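You operate a simulated robot arm through the tools that you are given. There is no shell and no other tool. Be economical: measure what you need, move in short steps, check, and stop when the job is done.

The job below is to be done with a simulated two-armed robot. You get a single attempt, and the scene is never put back.

Task
Put the purple padlock on top of the gauges carton. Switch the flow pump switch on. Put the green terminal on the top of the grey bench away on the top of the black table. Put the can labelled "rinse" from the top of the black table on the purple cover and the can that says "inhibitor" on top of the black roll there. Put the copper block on the green gasket. Put the yellow padlock on the top of the side table. Put one of the filter baskets from the shelf under the green table in the blue tray. Take the blue shim on the shelf under the green table and put it away on the top of the orange bench. Put the brass block on the top of the brown bench away on the top of the black table. Lift the back red cover open. The order is free. Set down upright: green terminal, can.

The check looks at the end state, three seconds after you hand in, the way a careful person would. Anything else that was tipped, shoved, dropped, spilled or broken makes it a failure. A push-on lid holds only when it is set on centred and level and pressed home; a screw cap is set on level and turned clockwise until tight.

Robot
Two 7-joint arms with three-finger grippers on one trunk, on a base that drives. Base frame: it is fixed to the floor where the robot stands at the start and does not move with it; the origin is under the middle of the robot, x ahead of it, y to its left, z up. Units: mm, degrees, N and s.
The left shoulder is at the start at [30, 124, 1083], the right one opposite. With the tool pointing down near the work surface each hand reaches from about 100 to 420 mm from the robot's upright axis, wherever it stands, measured 20 degrees to its own side. Places, roughly: back red cover [-4800, -4600, 900]; black roll (15x15x3 cm) [-2000, -3100, 800]; blue carry can, green carry can, grey carry can [-1500, -3000, 1000]; blue shim [500, -7500, 250]; blue tray (20x13x4 cm) [-2900, -7300, 800]; brass block (7x4x3 cm) [-2800, -6000, 800]; copper block (7x4x3 cm) [-1700, -2900, 800]; filter basket (7x7x10 cm) [500, -6800, 400]; flow pump switch [500, -400, 900]; gauges carton [500, 0, 1000]; green gasket (8x8x2 cm) [-1300, -3200, 800]; green terminal (3x6x5 cm) [600, 1700, 900]; purple cover [-1250, -3000, 750]; purple padlock (5x3x10 cm) [700, -100, 900]; top of the black table [-1900, -3200, 800]; top of the orange bench [-2700, -1500, 800]; top of the side table [-1600, -600, 600]; yellow padlock (5x3x9 cm) [-1200, -2800, 800]. Payload 2.2 kg a hand.
Tool frame (each hand has its own): the origin (TCP) lies between the finger pads and is the grasp point; the fingertips stand 28 mm ahead of it; z points along the fingers, y is the line along which they close. The gripper opens to 102 mm. The gripper's body begins 71 mm behind the TCP.
Orientation is that of the tool frame in the base frame, as a unit quaternion [w, x, y, z]. With the fingers straight down and closing along the base's y, the tool's x points along the base's -x, its y along +y and its z along -z.

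Tools
- The arms move only by the tool send_rows. It takes "left_moves", "right_moves" or both (then of equal length, played together; a hand with none holds still); each is a list of rows, each a list of 7 numbers: the shift along the base's x, y, z in mm, then the turn, a rotation vector about the base's x, y, z in degrees, then the closure, from 0 (fully open) to 1 (shut). In form: [[x, y, z, rx, ry, rz, jaw], ...]. A call has 1 to 8 rows; each row is the pose to reach, as a shift and turn from the pose commanded when the call began. Rows are played at 5 a second. More than 50 mm and 8.6 degrees between two rows, or a gripper value outside its range, and nothing of the call is played. Where a pose cannot be reached the arm comes as near as it can. A force on the tool above 40 N (or 10 N above the force at the start of the call, whichever is more), or a blocked arm, ends the call early, and 0.2 s more pass. The fingers move at their own pace and stop on an object; they squeeze with about 39 N. The grip force told is the motor's: it shows also when the fingers shut on nothing. Time passes only in rows, and 0.2 s behind the last, so rows that repeat a pose let the fingers close. The reply holds the time, the measured pose of the TCP, the force on the tool along the base axes, the opening and the grip force, in the units named above and with some noise, with the torque about the TCP (base axes, N m) and any sound that the robot's microphone picked up.
- Cameras (640 x 400 px; columns grow to the right, rows downward): "scene" is now at [39.4, -21.2, 1782.3]; the picture's right is [-0.31, -0.95, 0.00], its down [-0.80, 0.26, -0.54] and it looks along [0.51, -0.16, -0.84] (base axes); focal length 292 px, centre (320, 200). "left" rides on the left gripper at [72, 38, -86] in its tool frame; the picture's right is [-0.46, 0.89, 0.00], its down [-0.60, -0.32, -0.73] and it looks along [-0.65, -0.34, 0.68] (tool axes); focal length 256 px, centre (320, 200). "right" rides on the right gripper at [69, 44, -86] in its tool frame; the picture's right is [-0.53, 0.85, 0.00], its down [-0.58, -0.36, -0.73] and it looks along [-0.62, -0.39, 0.68] (tool axes); focal length 256 px, centre (320, 200). There is no depth. A picture from a camera that has moved, and an enlarged one, comes with that camera's place and axes in the base frame and with its lens. The place of the scene camera against the robot may be out by one fixed shift of up to 12 mm in any direction.
- snapshot(camera): a new picture of that camera. It takes no simulated time.
- raise_lower(by): slides the trunk up (or, below 0, down) by that many mm; the arms and the scene camera ride with it, the base frame stays. It gives what a move gives, with no picture.
- roll_base(legs): drives the robot by 1 to 6 legs, each [ahead, left, turn to the left] in mm, mm and degrees, along the robot's own axes; the way and the turn of a leg run together, so that a leg with both is an arc; at most 1500 mm and 180 degrees a leg. The arms and the cameras ride along, it lands a little off, and it stops where it bumps. It gives what a move gives.
- turn_head(pan, tilt): turns the head with the scene camera to pan (to the left, within 143 degrees either way) and tilt (down, from -29 to 69), counted from straight ahead of the robot. It gives what a move gives.
- close_up(camera, box): a new picture of the part [left, top, right, bottom] of that camera's present view, enlarged. It takes no simulated time.
- close_job(): hands the job in; it is judged then, once.

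Go step by step. Nothing tells you exact positions but the pictures and the camera data: compare them with the known pose of the tool, close in by small moves and look again before you grip or let go. The budget is 525 turns and 302 pictures, counting those below and the enlarged ones. Unless the task says otherwise, let go and move clear before handing in.

The tools are called after "Request:" as name(argument=value, ...) on one line, values as JSON. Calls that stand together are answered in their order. send_rows: Moves the arms, as the interface text tells. Its arguments: {"type":"object","properties":{"left_moves":{"type":"array"},"right_moves":{"type":"array"}},"required":[]} The other tools are called the same way: raise_lower (by) slides the trunk up or down; roll_base (legs) drives the base; turn_head (pan, tilt) turns the head that bears the scene camera; snapshot (camera) takes a picture; close_up (camera, box) takes an enlarged picture of a part of a camera's view; close_job () hands the job in.

At the start:

```text
time_s: 0.0
left_position: [493.2, -0.2, 1198.3]
left_ee_rot: [0.0, 0.0, 1.0, 0.0]
left_ft_force: [-0.3, 0.2, -0.1]
left_torque: [0.01, -0.04, 0.01]
left_width: 101.8
left_grasp_force: 0.0
right_position: [311.9, -382.6, 1199.1]
right_ee_rot: [0.0, 0.0, 1.0, 0.0]
right_ft_force: [-0.5, -0.2, -0.4]
right_torque: [-0.02, 0.01, 0.0]
right_width: 102.0
right_grasp_force: 0.1
trunk travel left (down, up): [-325.0, 215.0]
robot x, y, heading: [-1.4, 1.5, -0.1]
head pan, tilt: [-17.9, 57.6]
```

scene: 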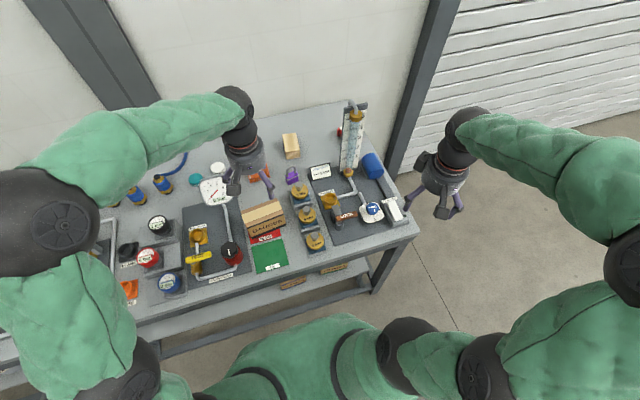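
right: 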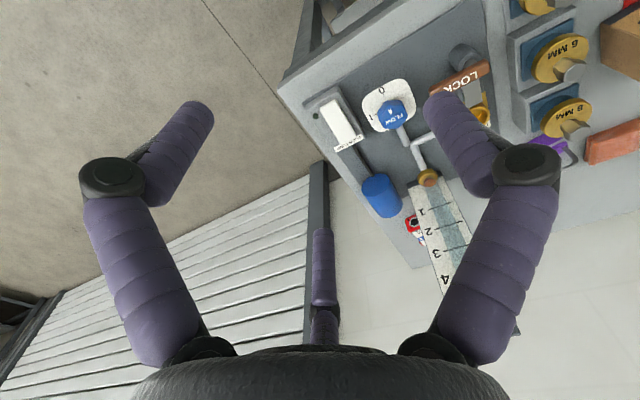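
left: 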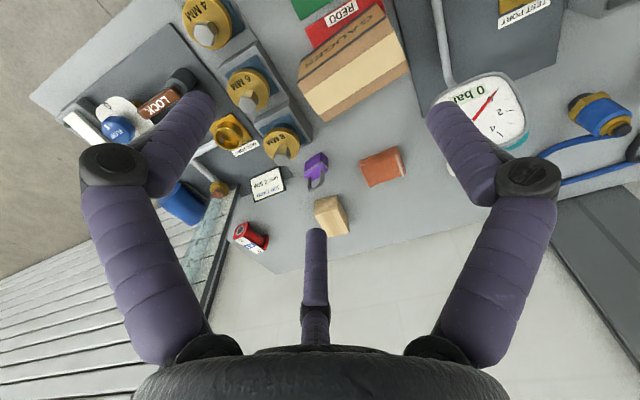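

The purple padlock, the gauges carton and the flow pump switch are on the bench ahead of me. I'll look at them enlarged first.

Request:
close_up(camera="scene", box=[230, 90, 430, 280])

Request:
close_up(camera="right", box=[300, 0, 640, 260])

Request:
close_up(camera="left", box=[60, 0, 460, 260])

```text
2.11 times, centred on (330, 185) of scene
camera zoom: at [39.4, -21.2, 1782.3], right [-0.31, -0.95, 0.0], down [-0.8, 0.26, -0.54], along [0.51, -0.16, -0.84], focal length 614 px, centre (299, 232)
```

zoom: 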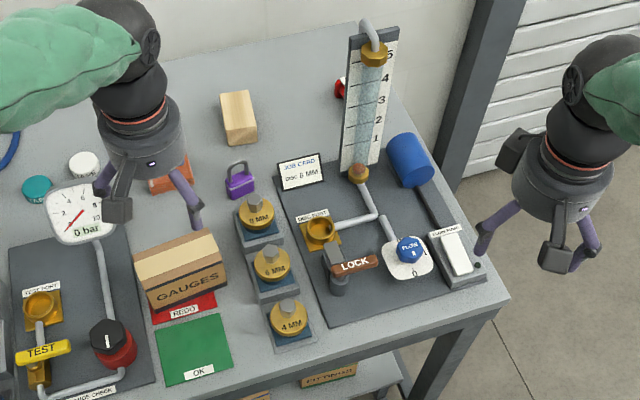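

```text
1.54 times, centred on (470, 130) of right
camera zoom: at [242.4, -340.6, 1285.3], right [0.53, 0.85, 0.0], down [0.58, -0.36, 0.73], along [0.62, -0.39, -0.68], focal length 394 px, centre (89, 308)
```

zoom: 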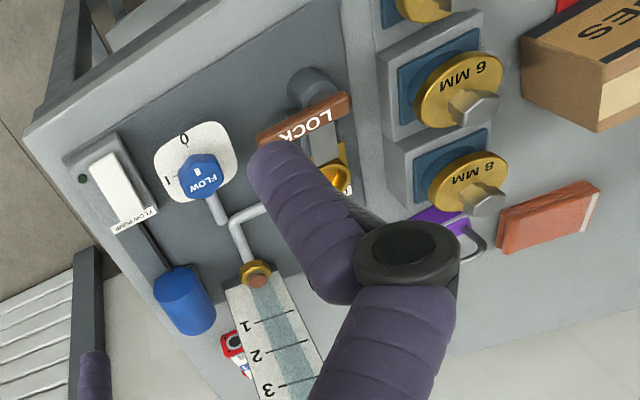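

```text
1.54 times, centred on (260, 130) of left
camera zoom: at [421.2, 38.8, 1284.3], right [0.46, 0.89, 0.0], down [0.6, -0.32, 0.73], along [0.65, -0.34, -0.68], focal length 394 px, centre (412, 308)
```

zoom: 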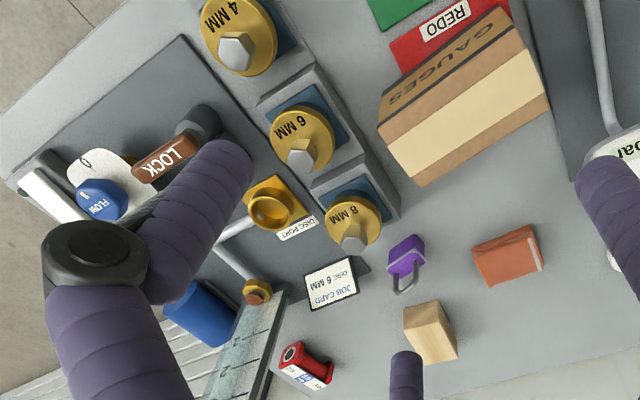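

The padlock stands near (715,-125), roughly, on a bench whose front edge is near x=340. I'll check how much room my base has in front of it.

Request:
turn_head(pan=0, tilt=69)

Request:
snapshot(camera="scene")

```text
time_s: 0.8
left_position: [494.8, 0.9, 1197.9]
left_ee_rot: [-0.001, 0.0, 1.0, 0.0]
left_ft_force: [0.0, -0.1, -0.6]
left_torque: [-0.02, -0.01, 0.02]
left_width: 101.9
left_grasp_force: 0.0
right_position: [311.9, -383.0, 1199.6]
right_ee_rot: [0.0, 0.0, 1.0, 0.0]
right_ft_force: [0.5, 0.8, -0.3]
right_torque: [-0.03, 0.01, -0.04]
right_width: 101.9
right_grasp_force: 0.1
trunk travel left (down, up): [-325.0, 215.0]
robot x, y, heading: [1.3, -1.8, 0.1]
head pan, tilt: [0.0, 68.8]
```

```text
295 pictures are left
camera scene: at [29.4, 0.0, 1770.1], right [0.0, -1.0, 0.0], down [-0.93, 0.0, -0.36], along [0.36, 0.0, -0.93], focal length 292 px, centre (320, 200)
```

scene: 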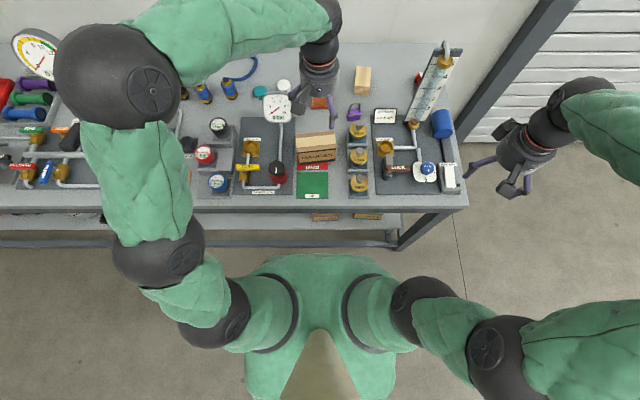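

There is about 200 mm between my chest and the bench edge. I'll drive ahead 120 mm and re-look.

Request:
roll_base(legs=[[120, 0, 0]])

Request:
snapshot(camera="scene")

Request:
snapshot(camera="left")

```text
time_s: 2.2
left_position: [606.3, 2.2, 1197.7]
left_ee_rot: [-0.001, 0.0, 1.0, 0.0]
left_ft_force: [0.1, 0.2, 0.3]
left_torque: [0.0, -0.02, 0.0]
left_width: 101.9
left_grasp_force: 0.0
right_position: [423.9, -383.2, 1198.7]
right_ee_rot: [0.0, -0.001, 1.0, 0.0]
right_ft_force: [-0.8, -1.1, -0.4]
right_torque: [-0.01, 0.0, 0.01]
right_width: 102.1
right_grasp_force: 0.0
trunk travel left (down, up): [-325.0, 215.0]
robot x, y, heading: [110.1, 0.4, 0.4]
head pan, tilt: [0.0, 68.8]
stopped in leg 1: the robot was blocked; the commanded pose is now the measured one
```

```text
294 pictures are left
camera scene: at [141.2, 0.6, 1770.1], right [0.0, -1.0, 0.0], down [-0.93, 0.0, -0.36], along [0.36, 0.0, -0.93], focal length 292 px, centre (320, 200)
```

scene: 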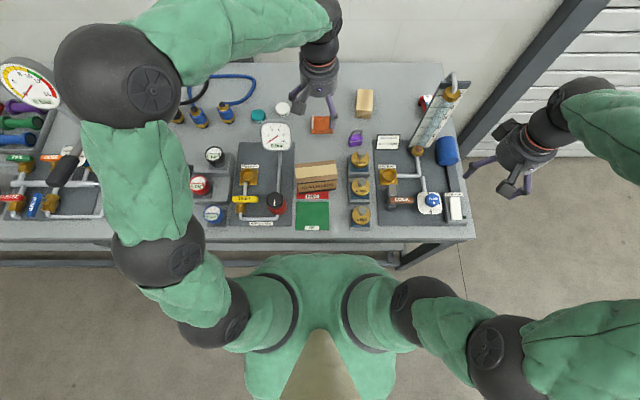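

```text
293 pictures are left
camera left: at [533.4, 39.4, 1283.9], right [0.46, 0.89, 0.0], down [0.6, -0.32, 0.73], along [0.65, -0.34, -0.68], focal length 256 px, centre (320, 200)
```

left: 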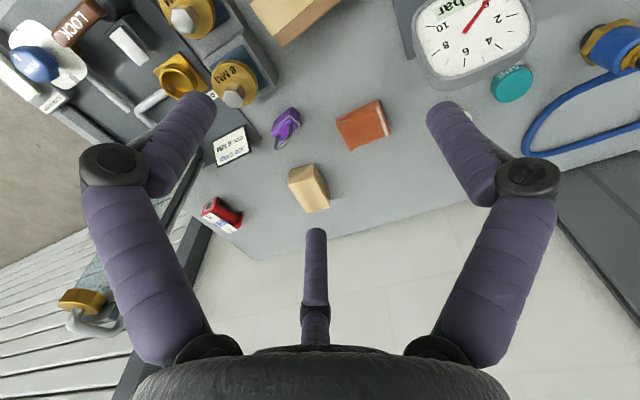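

My base touched the bench frame at x=110, so the padlock is about 600 mm ahead of my axis and the right arm lines up with it. I'll move the left hand back out of the way and bring the right hand over in front of the padlock.

Request:
send_rows(left_moves=[[-35, 33, 0, 0, 0, 0, 0], [-70, 66, 0, 0, 0, 0, 0], [-105, 100, 0, 0, 0, 0, 0], [-140, 133, 0, 0, 0, 0, 0], [-175, 166, 0, 0, 0, 0, 0], [-200, 200, 0, 0, 0, 0, 0]], right_moves=[[15, 43, 0, 0, 0, 0, 0], [30, 86, 0, 0, 0, 0, 0], [45, 129, 0, 0, 0, 0, 0], [60, 172, 0, 0, 0, 0, 0], [75, 215, 0, 0, 0, 0, 0], [95, 256, 0, 0, 0, 0, 0]])

Request:
snapshot(camera="right")

```text
time_s: 3.6
left_position: [404.9, 201.1, 1197.1]
left_ee_rot: [-0.001, 0.001, 1.0, -0.001]
left_ft_force: [-0.7, -0.3, 0.0]
left_torque: [0.0, 0.0, 0.01]
left_width: 101.9
left_grasp_force: 0.2
right_position: [519.5, -124.5, 1198.5]
right_ee_rot: [0.001, -0.001, 1.0, -0.001]
right_ft_force: [0.2, 0.0, -0.2]
right_torque: [0.0, 0.0, 0.0]
right_width: 101.9
right_grasp_force: 0.0
trunk travel left (down, up): [-325.0, 215.0]
robot x, y, heading: [117.3, 0.7, -0.1]
head pan, tilt: [0.0, 68.8]
```

```text
292 pictures are left
camera right: at [449.7, -81.6, 1285.6], right [0.53, 0.85, 0.0], down [0.58, -0.36, 0.73], along [0.62, -0.39, -0.68], focal length 256 px, centre (320, 200)
```

right: 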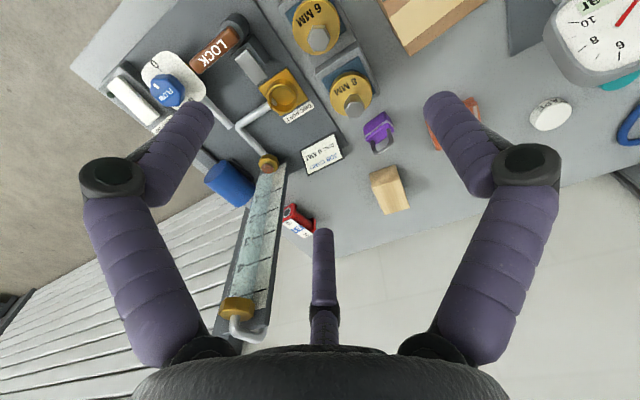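

The padlock is upright beyond the disc stations with the job card on its right. I'll go forward and down to see if the reach holds.

Request:
send_rows(right_moves=[[25, 0, -40, 0, 0, 0, 0], [50, 0, -80, 0, 0, 0, 0], [80, 0, -120, 0, 0, 0, 0], [110, 0, -160, 0, 0, 0, 0], [140, 0, -190, 0, 0, 0, 0]])

Request:
snapshot(camera="right")

```text
time_s: 4.8
left_position: [407.9, 200.6, 1198.4]
left_ee_rot: [-0.001, -0.001, 1.0, 0.0]
left_ft_force: [0.2, -0.1, 0.4]
left_torque: [0.0, 0.02, 0.01]
left_width: 102.0
left_grasp_force: 0.1
right_position: [660.0, -126.5, 1008.0]
right_ee_rot: [-0.001, 0.0, 1.0, -0.001]
right_ft_force: [1.3, 1.1, 0.0]
right_torque: [-0.03, 0.04, -0.01]
right_width: 101.9
right_grasp_force: 0.0
trunk travel left (down, up): [-325.0, 215.0]
robot x, y, heading: [112.5, 0.5, -0.1]
head pan, tilt: [0.0, 68.8]
```

```text
291 pictures are left
camera right: at [590.8, -83.5, 1094.5], right [0.53, 0.85, 0.0], down [0.58, -0.36, 0.73], along [0.62, -0.39, -0.68], focal length 256 px, centre (320, 200)
```

right: 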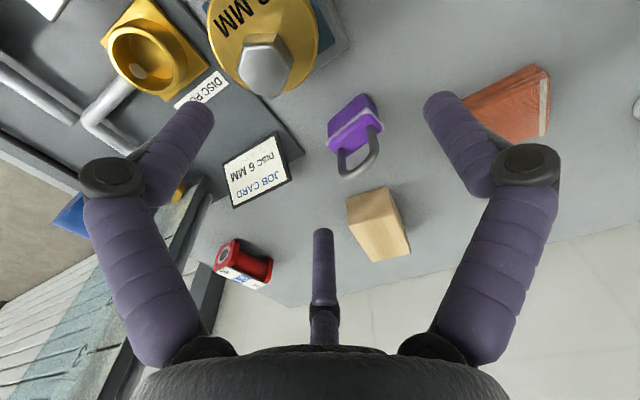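

Right arm reaches well; the shackle apex comes out near (719,-131,938). I'll zoom to see the padlock's angle.

Request:
close_up(camera="right", box=[290, 60, 430, 200])

```text
2.86 times, centred on (360, 130) of right
camera zoom: at [590.8, -83.5, 1094.5], right [0.53, 0.85, 0.0], down [0.58, -0.36, 0.73], along [0.62, -0.39, -0.68], focal length 731 px, centre (206, 400)
```

zoom: 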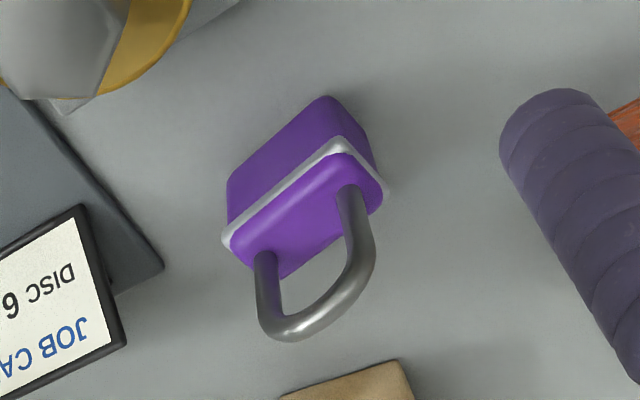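

The padlock is turned about 14° counter-clockwise, its body centred near (715,-126). I'll line the right hand up above it with the jaws partly closed.

Request:
send_rows(right_moves=[[25, 0, 0, 0, 0, 7, 0.22], [55, 0, 0, 0, 0, 14, 0.22], [55, 0, -35, 0, 0, 14, 0.22], [55, 0, -70, 0, 0, 14, 0.22]])

Request:
snapshot(camera="right")

```text
time_s: 5.8
left_position: [407.3, 200.0, 1198.8]
left_ee_rot: [-0.001, 0.0, 1.0, 0.0]
left_ft_force: [-0.4, 0.4, -0.6]
left_torque: [0.0, 0.01, 0.0]
left_width: 101.8
left_grasp_force: 0.1
right_position: [714.2, -126.8, 937.7]
right_ee_rot: [-0.001, -0.122, 0.992, 0.0]
right_ft_force: [0.6, 0.4, 0.0]
right_torque: [0.02, 0.03, 0.03]
right_width: 79.4
right_grasp_force: 0.1
trunk travel left (down, up): [-325.0, 215.0]
robot x, y, heading: [114.5, 1.7, 0.1]
head pan, tilt: [0.0, 68.8]
```

```text
289 pictures are left
camera right: at [636.5, -102.0, 1024.7], right [0.31, 0.95, 0.0], down [0.65, -0.21, 0.73], along [0.69, -0.23, -0.68], focal length 256 px, centre (320, 200)
```

right: 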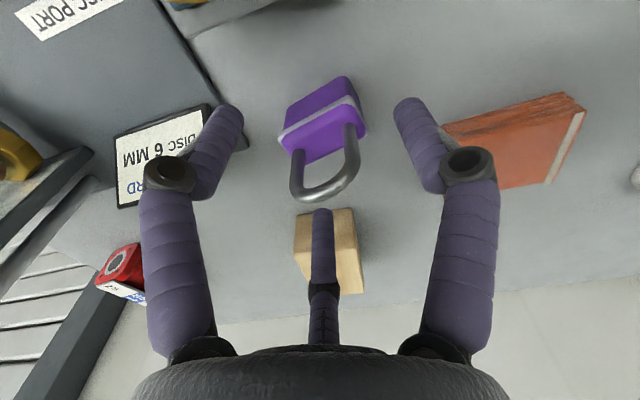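

The hand camera shows what look like three fingers; I want to see how the gripper really looks around the padlock before descending.

Request:
close_up(camera="scene", box=[290, 60, 430, 190])

Request:
close_up(camera="scene", box=[150, 100, 300, 250])

```text
3.08 times, centred on (360, 125) of scene
camera zoom: at [142.6, 0.7, 1770.0], right [0.0, -1.0, 0.0], down [-0.93, 0.0, -0.36], along [0.36, 0.0, -0.93], focal length 898 px, centre (197, 431)
```

zoom: 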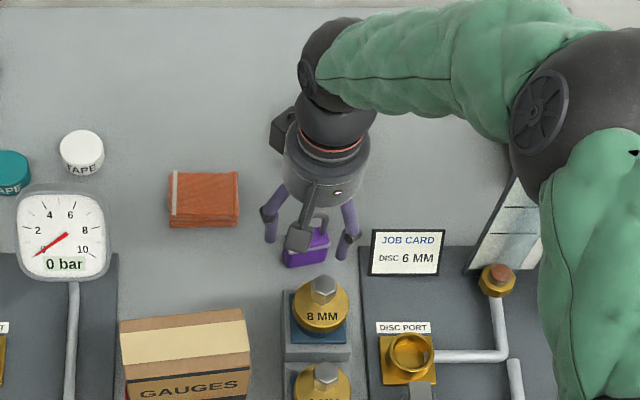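

```text
2.67 times, centred on (225, 175) of scene
camera zoom: at [142.6, 0.7, 1770.0], right [0.0, -1.0, 0.0], down [-0.93, 0.0, -0.36], along [0.36, 0.0, -0.93], focal length 778 px, centre (573, 267)
```

zoom: 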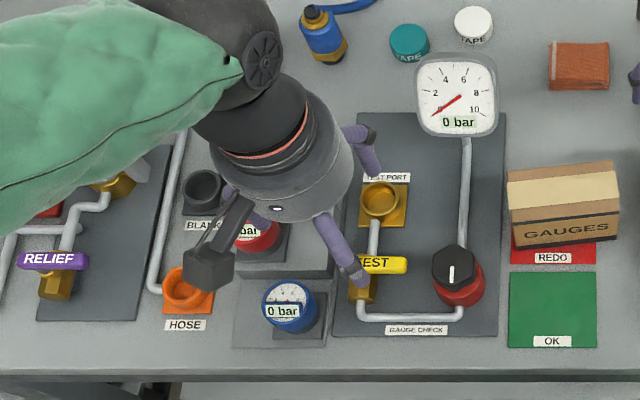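

The visual skin shows three prongs but the jaws act along tool y. The padlock is between them, so I descend and close gently.

Request:
send_rows(right_moves=[[0, 0, -30, 0, 0, 0, 0.22], [1, 1, -50, 0, 0, 0, 0.22], [1, 1, -50, 0, 0, 0, 0.22]])

Request:
snapshot(camera="right")

```text
time_s: 6.6
left_position: [406.7, 200.4, 1198.1]
left_ee_rot: [0.0, 0.0, 1.0, 0.0]
left_ft_force: [0.3, 0.5, -0.8]
left_torque: [0.01, 0.02, 0.01]
left_width: 101.9
left_grasp_force: 0.0
right_position: [714.6, -124.9, 889.5]
right_ee_rot: [0.0, -0.122, 0.992, 0.0]
right_ft_force: [-0.1, 0.0, -0.4]
right_torque: [-0.01, 0.01, -0.01]
right_width: 79.7
right_grasp_force: 0.0
trunk travel left (down, up): [-325.0, 215.0]
robot x, y, heading: [114.3, 4.9, -0.0]
head pan, tilt: [0.0, 68.8]
```

```text
286 pictures are left
camera right: at [636.9, -101.4, 974.4], right [0.31, 0.95, 0.0], down [0.65, -0.21, 0.73], along [0.69, -0.23, -0.68], focal length 256 px, centre (320, 200)
```

right: 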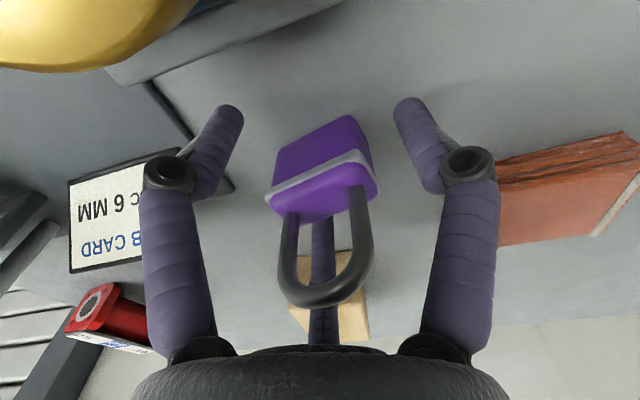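

The padlock body is centred between the jaws. I'll go down 7 mm more and close.

Request:
send_rows(right_moves=[[0, 0, -7, 0, 0, 0, 0.3], [0, 0, -7, 0, 0, 0, 0.6], [0, 0, -7, 0, 0, 0, 1], [0, 0, -7, 0, 0, 0, 1]])

Request:
snapshot(camera="right")

```text
time_s: 7.6
left_position: [407.0, 200.6, 1197.1]
left_ee_rot: [0.0, 0.0, 1.0, 0.0]
left_ft_force: [-0.4, -0.4, 0.0]
left_torque: [-0.02, 0.01, -0.02]
left_width: 102.0
left_grasp_force: 0.1
right_position: [714.2, -126.0, 881.2]
right_ee_rot: [0.0, -0.121, 0.993, 0.0]
right_ft_force: [1.3, 0.7, 0.2]
right_torque: [-0.05, 0.02, 0.03]
right_width: 31.2
right_grasp_force: 38.7
trunk travel left (down, up): [-325.0, 215.0]
robot x, y, heading: [108.0, -2.5, 0.1]
head pan, tilt: [0.0, 68.8]
```

```text
285 pictures are left
camera right: at [637.0, -101.3, 967.8], right [0.31, 0.95, 0.0], down [0.65, -0.21, 0.73], along [0.69, -0.23, -0.68], focal length 256 px, centre (320, 200)
```

right: 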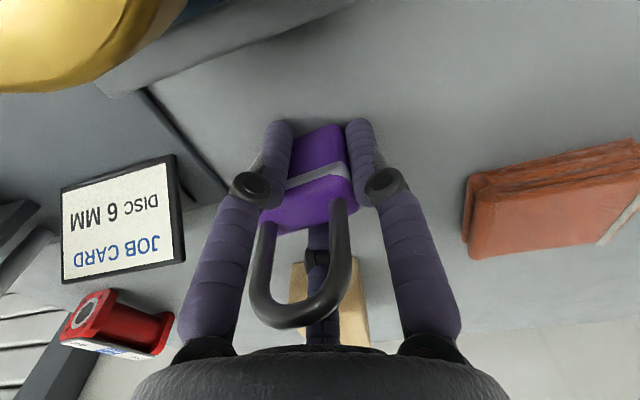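

The jaws stopped at 31 mm with full grip force. I'll lift and check that it is held.

Request:
send_rows(right_moves=[[0, 0, 0, 0, 0, 0, 1], [0, 0, 30, 0, 0, 0, 1], [0, 0, 70, 0, 0, 0, 1], [0, 0, 110, 0, 0, 0, 1], [-15, 0, 150, 0, 0, 0, 1]])

Request:
snapshot(camera="right")

Request:
close_up(camera="scene", box=[270, 80, 410, 240])

```text
time_s: 8.8
left_position: [405.3, 202.2, 1198.9]
left_ee_rot: [0.0, 0.0, 1.0, 0.0]
left_ft_force: [0.3, 0.3, -0.4]
left_torque: [-0.02, -0.02, 0.01]
left_width: 102.1
left_grasp_force: 0.0
right_position: [698.1, -125.4, 1031.8]
right_ee_rot: [0.0, -0.123, 0.992, 0.0]
right_ft_force: [-0.5, -0.6, -1.4]
right_torque: [0.0, -0.06, 0.0]
right_width: 31.0
right_grasp_force: 38.8
trunk travel left (down, up): [-325.0, 215.0]
robot x, y, heading: [114.3, -0.9, 0.1]
head pan, tilt: [0.0, 68.8]
```

```text
284 pictures are left
camera right: at [621.0, -100.0, 1117.9], right [0.31, 0.95, 0.0], down [0.65, -0.21, 0.73], along [0.69, -0.23, -0.68], focal length 256 px, centre (320, 200)
```

right: 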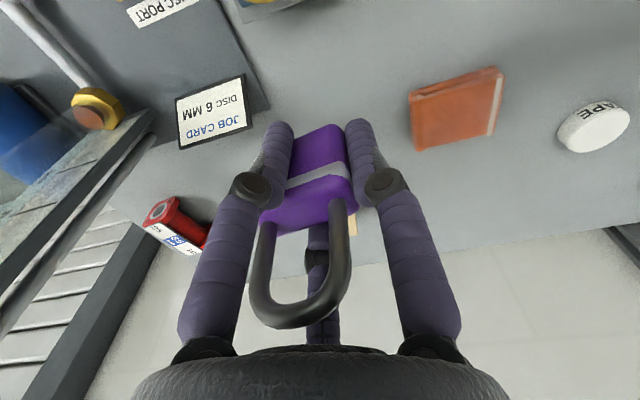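

```text
2.50 times, centred on (340, 160) of scene
camera zoom: at [139.5, 0.7, 1770.1], right [0.0, -1.0, 0.0], down [-0.93, 0.0, -0.36], along [0.36, 0.0, -0.93], focal length 730 px, centre (270, 300)
```

zoom: 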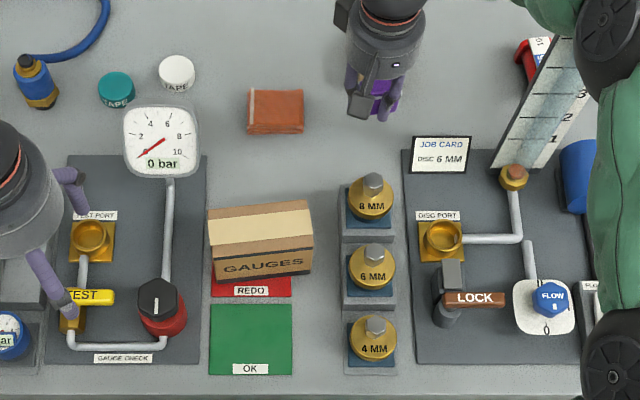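

The padlock is held. Next I look at the carton's top from the right hand before placing.

Request:
send_rows(right_moves=[[-35, 0, 10, 0, 0, 0, 1], [-75, 10, 20, 0, 0, 0, 1], [-115, 25, 30, 0, 0, -7, 1], [-155, 40, 40, 0, 0, -14, 1], [-190, 50, 50, 0, 0, -14, 1]])

Request:
snapshot(camera="right")

Request:
snapshot(camera="left")

```text
time_s: 10.0
left_position: [406.2, 200.6, 1198.8]
left_ee_rot: [0.0, 0.0, 1.0, 0.0]
left_ft_force: [-1.2, -0.1, -0.7]
left_torque: [0.02, -0.02, -0.02]
left_width: 102.0
left_grasp_force: 0.1
right_position: [509.4, -77.2, 1082.1]
right_ee_rot: [0.0, 0.0, 1.0, 0.0]
right_ft_force: [0.3, -0.3, -1.7]
right_torque: [0.0, -0.05, -0.01]
right_width: 30.9
right_grasp_force: 38.8
trunk travel left (down, up): [-325.0, 215.0]
robot x, y, heading: [110.1, 1.8, 0.1]
head pan, tilt: [0.0, 68.8]
```

```text
282 pictures are left
camera right: at [439.3, -32.9, 1168.2], right [0.53, 0.85, 0.0], down [0.58, -0.36, 0.73], along [0.62, -0.39, -0.68], focal length 256 px, centre (320, 200)
```

right: 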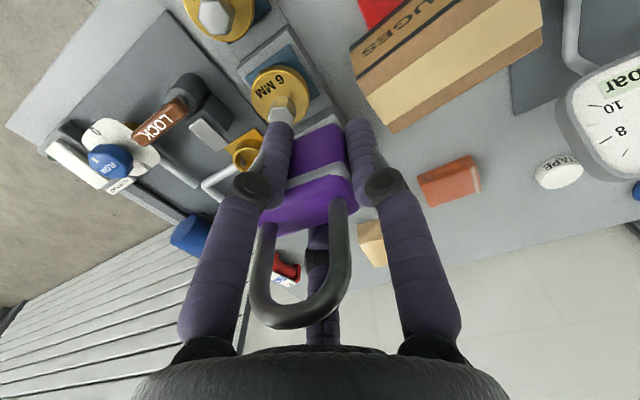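

```text
281 pictures are left
camera left: at [332.5, 238.4, 1284.7], right [0.46, 0.89, 0.0], down [0.6, -0.32, 0.73], along [0.65, -0.34, -0.68], focal length 256 px, centre (320, 200)
```

left: 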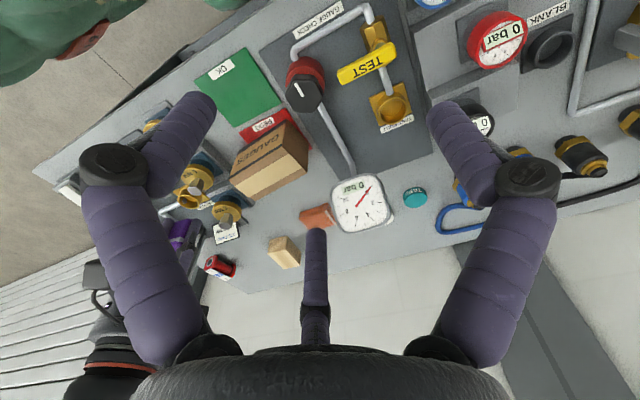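

Request:
close_up(camera="left", box=[200, 100, 330, 220])

Request:
close_up(camera="right", box=[330, 0, 560, 150])

```text
3.33 times, centred on (265, 160) of left
camera zoom: at [332.5, 238.4, 1284.7], right [0.46, 0.89, 0.0], down [0.6, -0.32, 0.73], along [0.65, -0.34, -0.68], focal length 853 px, centre (503, 333)
```

zoom: 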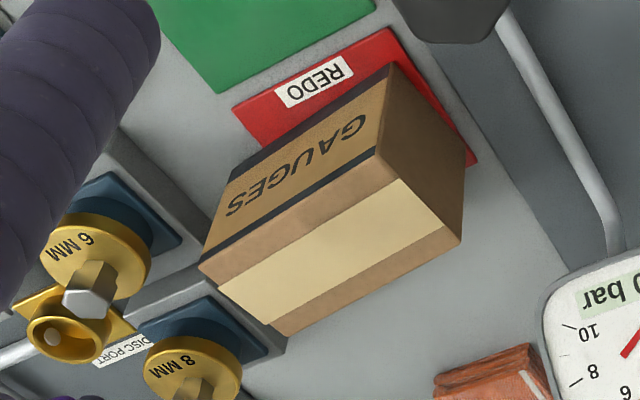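

```text
2.67 times, centred on (445, 75) of right
camera zoom: at [439.3, -32.9, 1168.2], right [0.53, 0.85, 0.0], down [0.58, -0.36, 0.73], along [0.62, -0.39, -0.68], focal length 683 px, centre (-13, 533)
```

zoom: 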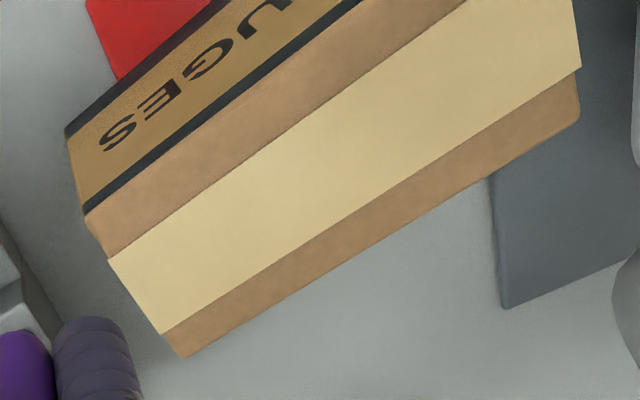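

The carton's top is a 66×130 mm rectangle centred near (560,13), at z≈944. I'll bring the padlock above it.

Request:
send_rows(right_moves=[[15, 30, 0, 0, 0, 6, 1], [30, 65, -10, 0, 0, 6, 1], [51, 98, -30, 0, 0, 6, 1], [51, 98, -60, 0, 0, 6, 1], [51, 98, -60, 0, 0, 6, 1]])

Request:
snapshot(camera="right")

Request:
close_up(camera="left", box=[180, 80, 360, 240])

```text
time_s: 11.2
left_position: [405.8, 200.3, 1197.6]
left_ee_rot: [0.0, -0.001, 1.0, 0.0]
left_ft_force: [0.6, 1.6, -0.6]
left_torque: [0.02, -0.02, -0.01]
left_width: 101.9
left_grasp_force: 0.1
right_position: [561.0, 22.4, 1020.9]
right_ee_rot: [0.0, -0.052, 0.999, 0.0]
right_ft_force: [0.4, 0.2, -1.1]
right_torque: [0.03, 0.03, 0.01]
right_width: 31.2
right_grasp_force: 39.0
trunk travel left (down, up): [-325.0, 215.0]
robot x, y, heading: [109.5, 4.7, -0.0]
head pan, tilt: [0.0, 68.8]
```

```text
278 pictures are left
camera right: at [487.7, 57.7, 1107.4], right [0.44, 0.9, 0.0], down [0.61, -0.3, 0.73], along [0.66, -0.32, -0.68], focal length 256 px, centre (320, 200)
```

right: 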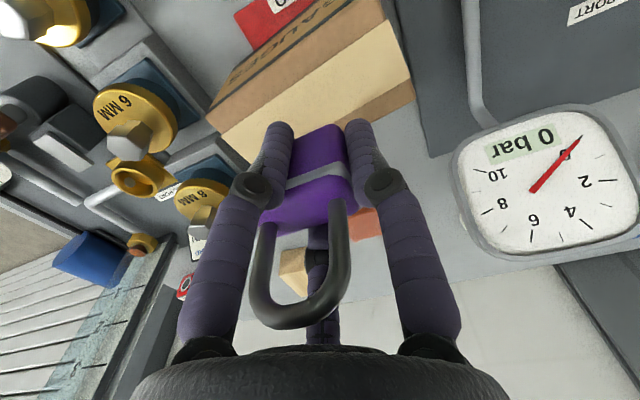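

```text
2.50 times, centred on (270, 160) of left
camera zoom: at [333.5, 238.9, 1284.4], right [0.46, 0.89, 0.0], down [0.6, -0.32, 0.73], along [0.65, -0.34, -0.68], focal length 640 px, centre (445, 300)
```

zoom: 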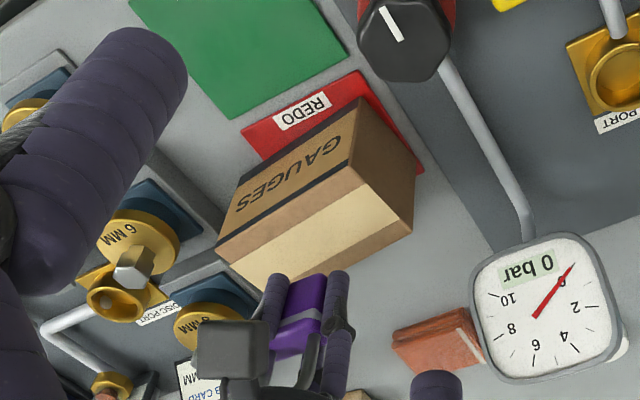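

The padlock hangs over the carton's middle. I'll descend most of the way, then creep for contact.

Request:
send_rows(right_moves=[[0, -2, -15, 0, 0, 0, 1], [0, -2, -27, 0, 0, 0, 1], [0, -2, -30, 0, 0, 0, 1]])

Request:
close_up(camera="left", box=[180, 80, 360, 240])

```text
time_s: 12.0
left_position: [406.8, 201.4, 1197.4]
left_ee_rot: [0.0, 0.001, 1.0, 0.0]
left_ft_force: [0.1, 0.3, -0.3]
left_torque: [-0.01, 0.03, 0.0]
left_width: 102.0
left_grasp_force: 0.1
right_position: [559.9, 19.2, 990.6]
right_ee_rot: [0.0, -0.052, 0.999, 0.0]
right_ft_force: [0.3, 0.2, -1.6]
right_torque: [0.02, 0.0, -0.03]
right_width: 31.2
right_grasp_force: 39.3
trunk travel left (down, up): [-325.0, 215.0]
robot x, y, heading: [113.6, 0.9, -0.1]
head pan, tilt: [0.0, 68.8]
```

```text
2.50 times, centred on (270, 160) of left
camera zoom: at [333.5, 238.5, 1284.5], right [0.46, 0.89, 0.0], down [0.6, -0.32, 0.73], along [0.65, -0.34, -0.68], focal length 640 px, centre (445, 300)
```

zoom: 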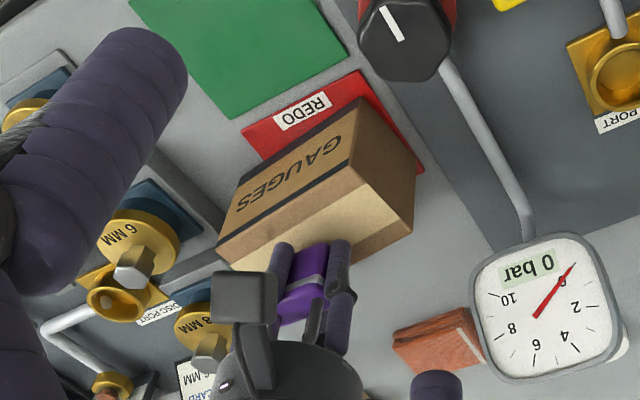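

Request:
send_rows(right_moves=[[0, 0, -3, 0, 0, 0, 1], [0, 0, -5, 0, 0, 0, 1], [0, 0, -6, 0, 0, 0, 1]])

```text
time_s: 12.8
left_position: [406.7, 199.2, 1198.3]
left_ee_rot: [-0.001, 0.0, 1.0, 0.001]
left_ft_force: [0.3, -0.3, 1.1]
left_torque: [0.0, 0.01, -0.02]
left_width: 102.0
left_grasp_force: 0.2
right_position: [560.1, 19.8, 985.0]
right_ee_rot: [0.0, -0.052, 0.999, 0.0]
right_ft_force: [-0.4, 0.5, -0.7]
right_torque: [0.03, 0.0, -0.01]
right_width: 31.0
right_grasp_force: 38.9
trunk travel left (down, up): [-325.0, 215.0]
robot x, y, heading: [108.2, -0.1, 0.2]
head pan, tilt: [0.0, 68.8]
```

Request:
send_rows(right_moves=[[0, 0, -2, 0, 0, 0, 1], [0, 0, -3, 0, 0, 0, 1], [0, 0, -4, 0, 0, 0, 1]])

Request:
snapshot(camera="right")

```text
time_s: 13.6
left_position: [406.9, 201.0, 1198.9]
left_ee_rot: [0.0, 0.0, 1.0, 0.0]
left_ft_force: [0.7, 0.5, -0.7]
left_torque: [-0.02, 0.0, 0.02]
left_width: 101.9
left_grasp_force: 0.1
right_position: [559.9, 20.0, 982.3]
right_ee_rot: [-0.001, -0.052, 0.999, -0.001]
right_ft_force: [0.6, -1.1, -1.7]
right_torque: [0.05, 0.01, 0.0]
right_width: 30.7
right_grasp_force: 39.4
trunk travel left (down, up): [-325.0, 215.0]
robot x, y, heading: [108.3, 2.8, 0.1]
head pan, tilt: [0.0, 68.8]
```

```text
275 pictures are left
camera right: at [487.4, 55.7, 1067.7], right [0.44, 0.9, 0.0], down [0.61, -0.3, 0.73], along [0.66, -0.32, -0.68], focal length 256 px, centre (320, 200)
```

right: 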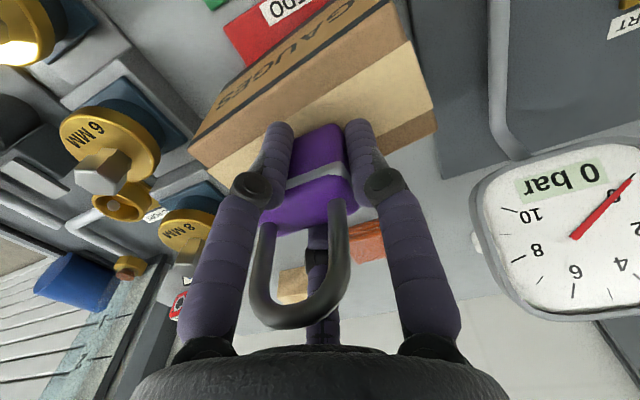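

Still no contact; I'll creep on.

Request:
send_rows(right_moves=[[0, 0, -2, 0, 0, 0, 1], [0, 0, -3, 0, 0, 0, 1], [0, 0, -5, 0, 0, 0, 1]])

```text
time_s: 14.4
left_position: [406.7, 200.7, 1198.0]
left_ee_rot: [0.0, -0.001, 1.0, 0.0]
left_ft_force: [-0.1, 0.6, 0.3]
left_torque: [-0.01, 0.01, 0.0]
left_width: 101.9
left_grasp_force: 0.1
right_position: [561.3, 19.2, 975.9]
right_ee_rot: [-0.001, -0.052, 0.999, 0.0]
right_ft_force: [0.5, 0.6, -2.1]
right_torque: [0.01, -0.02, 0.01]
right_width: 31.0
right_grasp_force: 39.0
trunk travel left (down, up): [-325.0, 215.0]
robot x, y, heading: [110.4, -2.0, 0.3]
head pan, tilt: [0.0, 68.8]
```

Request:
send_rows(right_moves=[[0, 0, -2, 0, 0, 0, 1], [0, 0, -4, 0, 0, 0, 1], [0, 0, -6, 0, 0, 0, 1]])

Request:
snapshot(camera="right")

Request:
close_up(camera="left", box=[180, 80, 360, 240])

```text
time_s: 15.2
left_position: [403.5, 200.4, 1200.2]
left_ee_rot: [0.0, 0.0, 1.0, 0.0]
left_ft_force: [-0.1, -0.8, -0.8]
left_torque: [-0.03, 0.03, 0.01]
left_width: 102.0
left_grasp_force: 0.1
right_position: [560.9, 20.7, 974.3]
right_ee_rot: [0.003, -0.051, 0.999, 0.0]
right_ft_force: [-8.6, -2.9, 37.2]
right_torque: [-0.92, 0.23, -0.22]
right_width: 30.7
right_grasp_force: 39.1
trunk travel left (down, up): [-325.0, 215.0]
robot x, y, heading: [109.1, 4.6, 0.0]
head pan, tilt: [0.0, 68.8]
```

```text
274 pictures are left
camera right: at [487.4, 55.8, 1060.7], right [0.44, 0.9, 0.01], down [0.61, -0.3, 0.73], along [0.66, -0.32, -0.68], focal length 256 px, centre (320, 200)
```

right: 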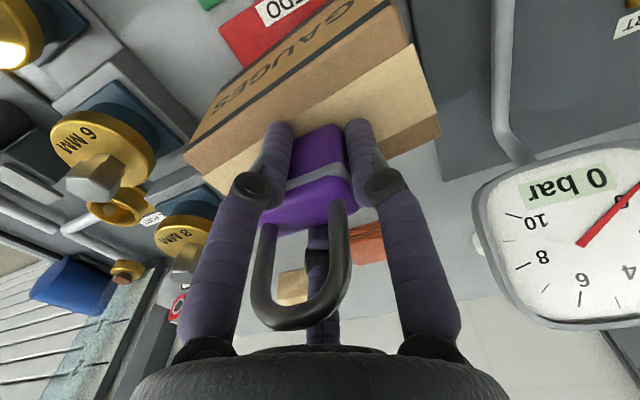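

```text
2.50 times, centred on (270, 160) of left
camera zoom: at [330.5, 238.1, 1285.5], right [0.46, 0.89, 0.0], down [0.6, -0.32, 0.73], along [0.65, -0.34, -0.68], focal length 640 px, centre (445, 300)
```

zoom: 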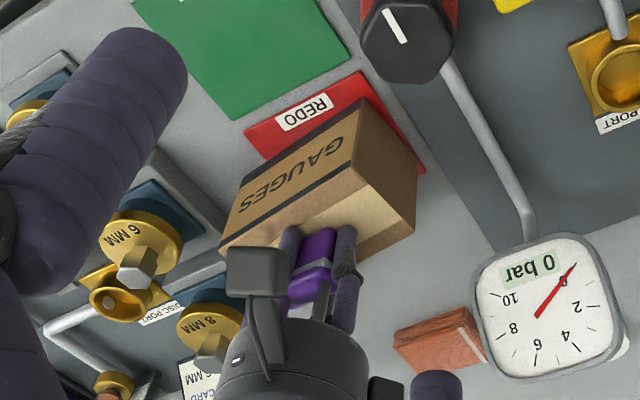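

Contact (37 N) at TCP z≈974, padlock sits about mid-carton. I'll relieve the pressure and open.

Request:
send_rows(right_moves=[[0, 0, 3, 0, 0, 0, 1], [0, 0, 4, 0, 0, 0, 1], [0, 0, 4, 0, 0, 0, 0.7], [0, 0, 4, 0, 0, 0, 0.4], [0, 0, 4, 0, 0, 0, 0.3]])

Request:
snapshot(camera="right")

```text
time_s: 16.4
left_position: [407.6, 200.0, 1198.0]
left_ee_rot: [0.0, 0.0, 1.0, 0.0]
left_ft_force: [-0.7, -0.1, 0.4]
left_torque: [0.0, -0.02, 0.0]
left_width: 101.8
left_grasp_force: 0.0
right_position: [559.9, 20.5, 973.2]
right_ee_rot: [0.0, -0.053, 0.999, -0.001]
right_ft_force: [1.2, -0.4, 0.3]
right_torque: [0.0, 0.0, 0.02]
right_width: 71.4
right_grasp_force: 0.0
trunk travel left (down, up): [-325.0, 215.0]
robot x, y, heading: [109.1, 1.8, -0.2]
head pan, tilt: [0.0, 68.8]
```

```text
272 pictures are left
camera right: at [487.3, 55.7, 1060.8], right [0.44, 0.9, 0.0], down [0.61, -0.3, 0.73], along [0.65, -0.32, -0.68], focal length 256 px, centre (320, 200)
```

right: 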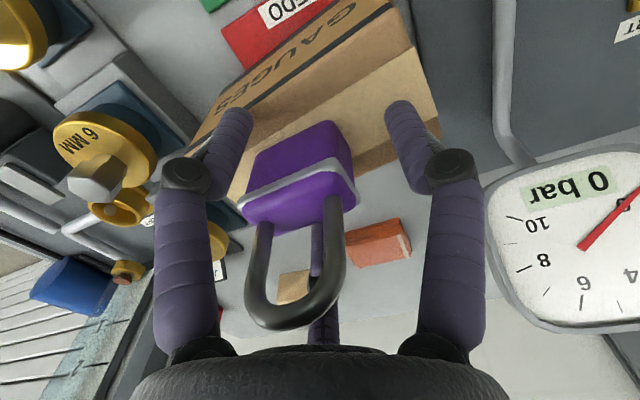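

Released and standing. I rise straight up and check.

Request:
send_rows(right_moves=[[0, 0, 40, 0, 0, 0, 0.2], [0, 0, 80, 0, 0, 0, 0.1], [0, 0, 120, 0, 0, 0, 0], [-20, -40, 150, 0, 0, 0, 0], [-40, -80, 170, 0, 0, 0, 0]])

Request:
snapshot(camera="right")

Request:
close_up(camera="scene", box=[270, 100, 490, 250])

```text
refused: row 4 steps farther than a row can; nothing moved
```

```text
271 pictures are left
camera right: at [487.3, 55.7, 1060.8], right [0.44, 0.9, 0.0], down [0.61, -0.3, 0.73], along [0.65, -0.32, -0.68], focal length 256 px, centre (320, 200)
```

right: 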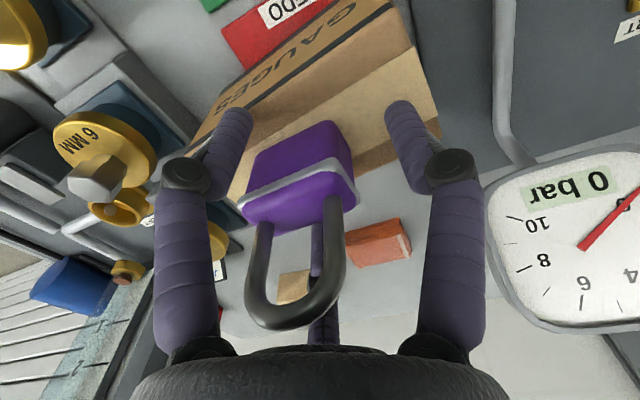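

```text
2.67 times, centred on (380, 175) of scene
camera zoom: at [141.5, 0.8, 1770.0], right [0.0, -1.0, 0.0], down [-0.93, 0.0, -0.36], along [0.36, 0.0, -0.93], focal length 778 px, centre (160, 267)
```

zoom: 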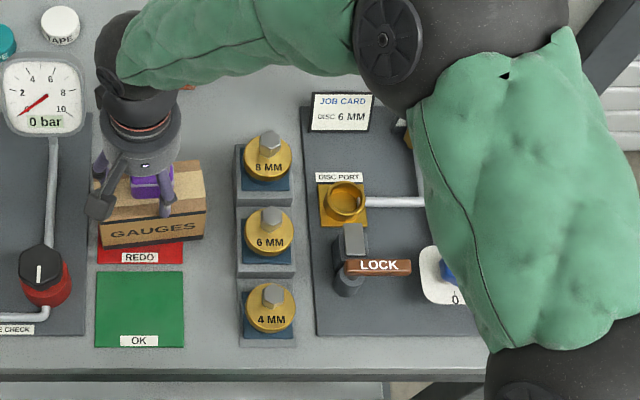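

Request:
send_rows(right_moves=[[0, 0, 40, 0, 0, 0, 0.3], [0, 0, 80, 0, 0, 0, 0.2], [0, 0, 120, 0, 0, 0, 0], [-20, -30, 145, 0, 0, -3, 0], [-40, -70, 150, 0, 0, -6, 0], [-60, -115, 150, 0, 0, -6, 0], [-80, -160, 150, 0, 0, -6, 0], [-100, -205, 150, 0, 0, -6, 0]])

Request:
snapshot(camera="right")

Request:
close_up(camera="scene", box=[270, 100, 490, 250])

```text
time_s: 18.2
left_position: [405.6, 199.5, 1198.6]
left_ee_rot: [-0.001, 0.0, 1.0, 0.002]
left_ft_force: [0.0, -0.3, 0.4]
left_torque: [0.07, -0.03, -0.02]
left_width: 102.2
left_grasp_force: 0.2
right_position: [458.7, -186.2, 1124.9]
right_ee_rot: [0.0, -0.001, 1.0, 0.001]
right_ft_force: [-0.7, 0.3, 0.1]
right_torque: [0.0, -0.01, 0.04]
right_width: 101.7
right_grasp_force: 0.1
trunk travel left (down, up): [-325.0, 215.0]
robot x, y, heading: [110.3, 0.5, -0.1]
head pan, tilt: [0.0, 68.8]
```

```text
269 pictures are left
camera right: at [390.2, -143.3, 1210.5], right [0.53, 0.85, 0.0], down [0.58, -0.36, 0.73], along [0.62, -0.39, -0.68], focal length 256 px, centre (320, 200)
```

right: 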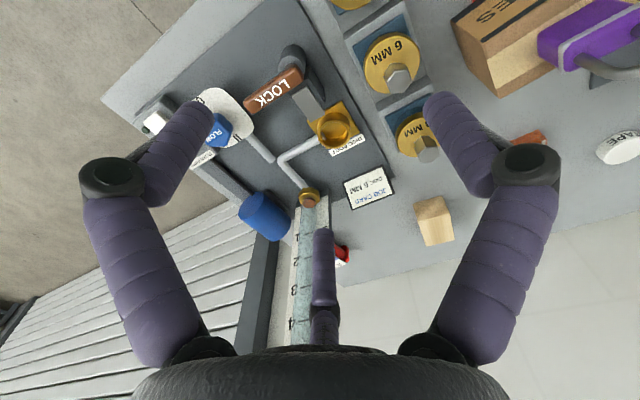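

```text
2.67 times, centred on (380, 175) of scene
camera zoom: at [140.0, -0.6, 1770.1], right [0.0, -1.0, 0.0], down [-0.93, 0.0, -0.36], along [0.36, 0.0, -0.93], focal length 778 px, centre (160, 267)
```

zoom: 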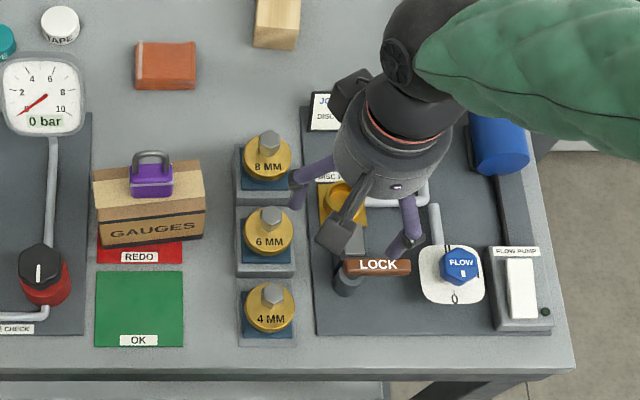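

The padlock stands on the carton. Now the flow pump rocker at the right end: I'll move the right hand for a closer view.

Request:
send_rows(right_moves=[[-15, -45, 0, 0, 0, 0, 0.5], [-30, -90, 0, 0, 0, 0, 1], [-45, -130, 0, 0, 0, 0, 1], [-60, -170, 0, 0, 0, 0, 1]])

Request:
snapshot(camera="right")

Request:
close_up(camera="scene", box=[400, 160, 490, 250])

```text
time_s: 19.2
left_position: [404.9, 198.2, 1197.7]
left_ee_rot: [0.0, 0.0, 1.0, 0.0]
left_ft_force: [-0.1, -0.8, 0.1]
left_torque: [0.0, 0.0, -0.01]
left_width: 102.2
left_grasp_force: 0.1
right_position: [400.9, -356.1, 1123.9]
right_ee_rot: [0.0, 0.0, 1.0, 0.001]
right_ft_force: [-0.9, 0.4, 0.2]
right_torque: [0.0, 0.0, 0.0]
right_width: 1.8
right_grasp_force: 31.8
trunk travel left (down, up): [-325.0, 215.0]
robot x, y, heading: [110.0, 1.5, -0.3]
head pan, tilt: [0.0, 68.8]
```

```text
267 pictures are left
camera right: at [331.8, -314.0, 1210.3], right [0.53, 0.85, 0.0], down [0.58, -0.36, 0.73], along [0.62, -0.39, -0.68], focal length 256 px, centre (320, 200)
```

right: 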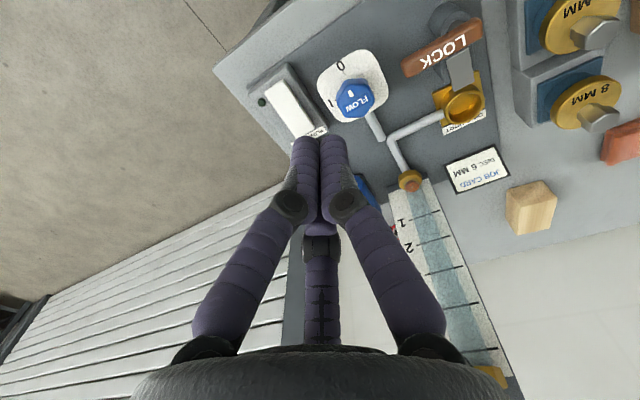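

```text
4.44 times, centred on (445, 205) of scene
camera zoom: at [141.2, -0.1, 1770.1], right [0.0, -1.0, 0.0], down [-0.93, 0.0, -0.36], along [0.36, 0.0, -0.93], focal length 1297 px, centre (-236, 178)
```

zoom: 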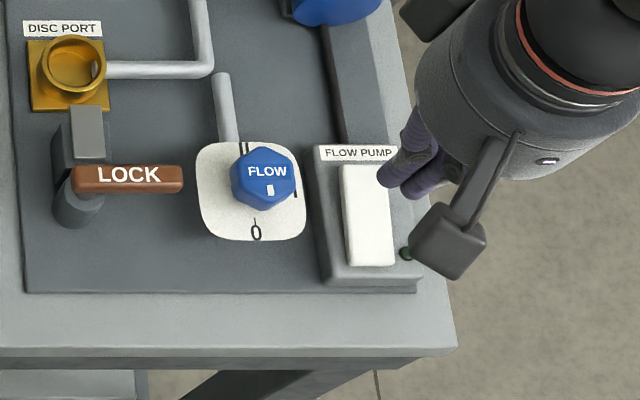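

Request:
close_up(camera="right", box=[235, 50, 335, 150])

```text
4.00 times, centred on (285, 100) of right
camera zoom: at [331.8, -314.0, 1210.3], right [0.53, 0.85, 0.0], down [0.58, -0.36, 0.73], along [0.62, -0.39, -0.68], focal length 1024 px, centre (460, 600)
```

zoom: 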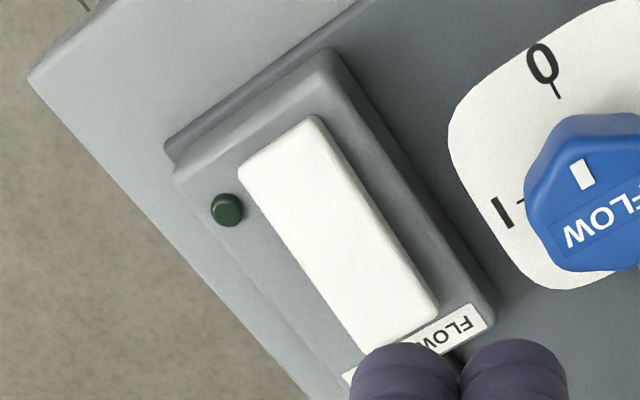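

I can't yet tell which end of the rocker stands proud, so I'll take a more side-on view from the left.

Request:
send_rows(right_moves=[[15, 5, -25, 0, 0, -8, 1], [30, 10, -50, 0, 0, -16, 1], [45, 15, -75, 0, 0, -24, 1], [60, 20, -100, 0, 0, -32, 1], [70, 30, -130, 0, 0, -40, 1]])

Request:
close_up(camera="right", box=[150, 0, 450, 200])

Request:
close_up(camera="scene", box=[400, 160, 490, 250])

```text
time_s: 20.4
left_position: [406.5, 200.7, 1198.8]
left_ee_rot: [-0.001, 0.0, 1.0, 0.0]
left_ft_force: [0.3, -0.7, 0.8]
left_torque: [-0.01, 0.0, 0.03]
left_width: 101.9
left_grasp_force: 0.1
right_position: [471.5, -325.1, 992.4]
right_ee_rot: [0.0, 0.343, 0.939, 0.001]
right_ft_force: [1.0, 0.4, 0.4]
right_torque: [-0.03, -0.01, 0.01]
right_width: 2.0
right_grasp_force: 31.6
trunk travel left (down, up): [-325.0, 215.0]
robot x, y, heading: [112.9, -0.4, 0.0]
head pan, tilt: [0.0, 68.8]
```

```text
2.00 times, centred on (300, 100) of right
camera zoom: at [447.8, -248.3, 1080.1], right [0.95, 0.3, 0.0], down [0.21, -0.65, 0.73], along [0.22, -0.7, -0.68], focal length 512 px, centre (360, 400)
```

zoom: 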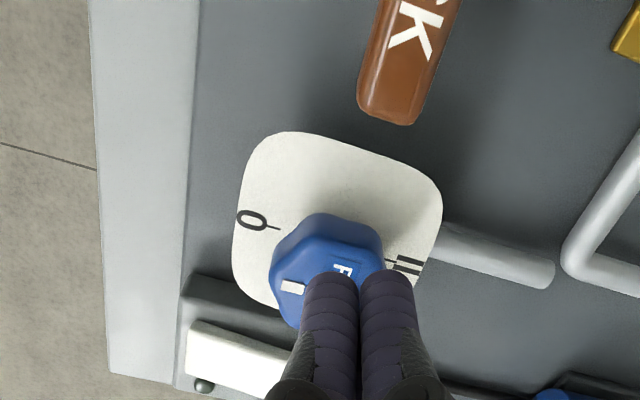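

```text
4.44 times, centred on (445, 205) of scene
camera zoom: at [142.4, 0.6, 1770.0], right [0.0, -1.0, 0.0], down [-0.93, 0.0, -0.36], along [0.36, 0.0, -0.93], focal length 1297 px, centre (-236, 178)
```

zoom: 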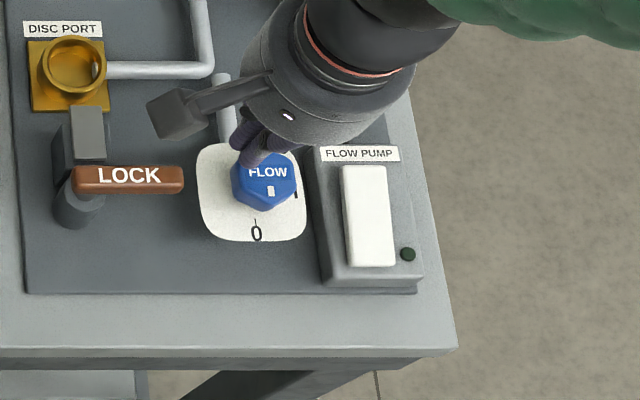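

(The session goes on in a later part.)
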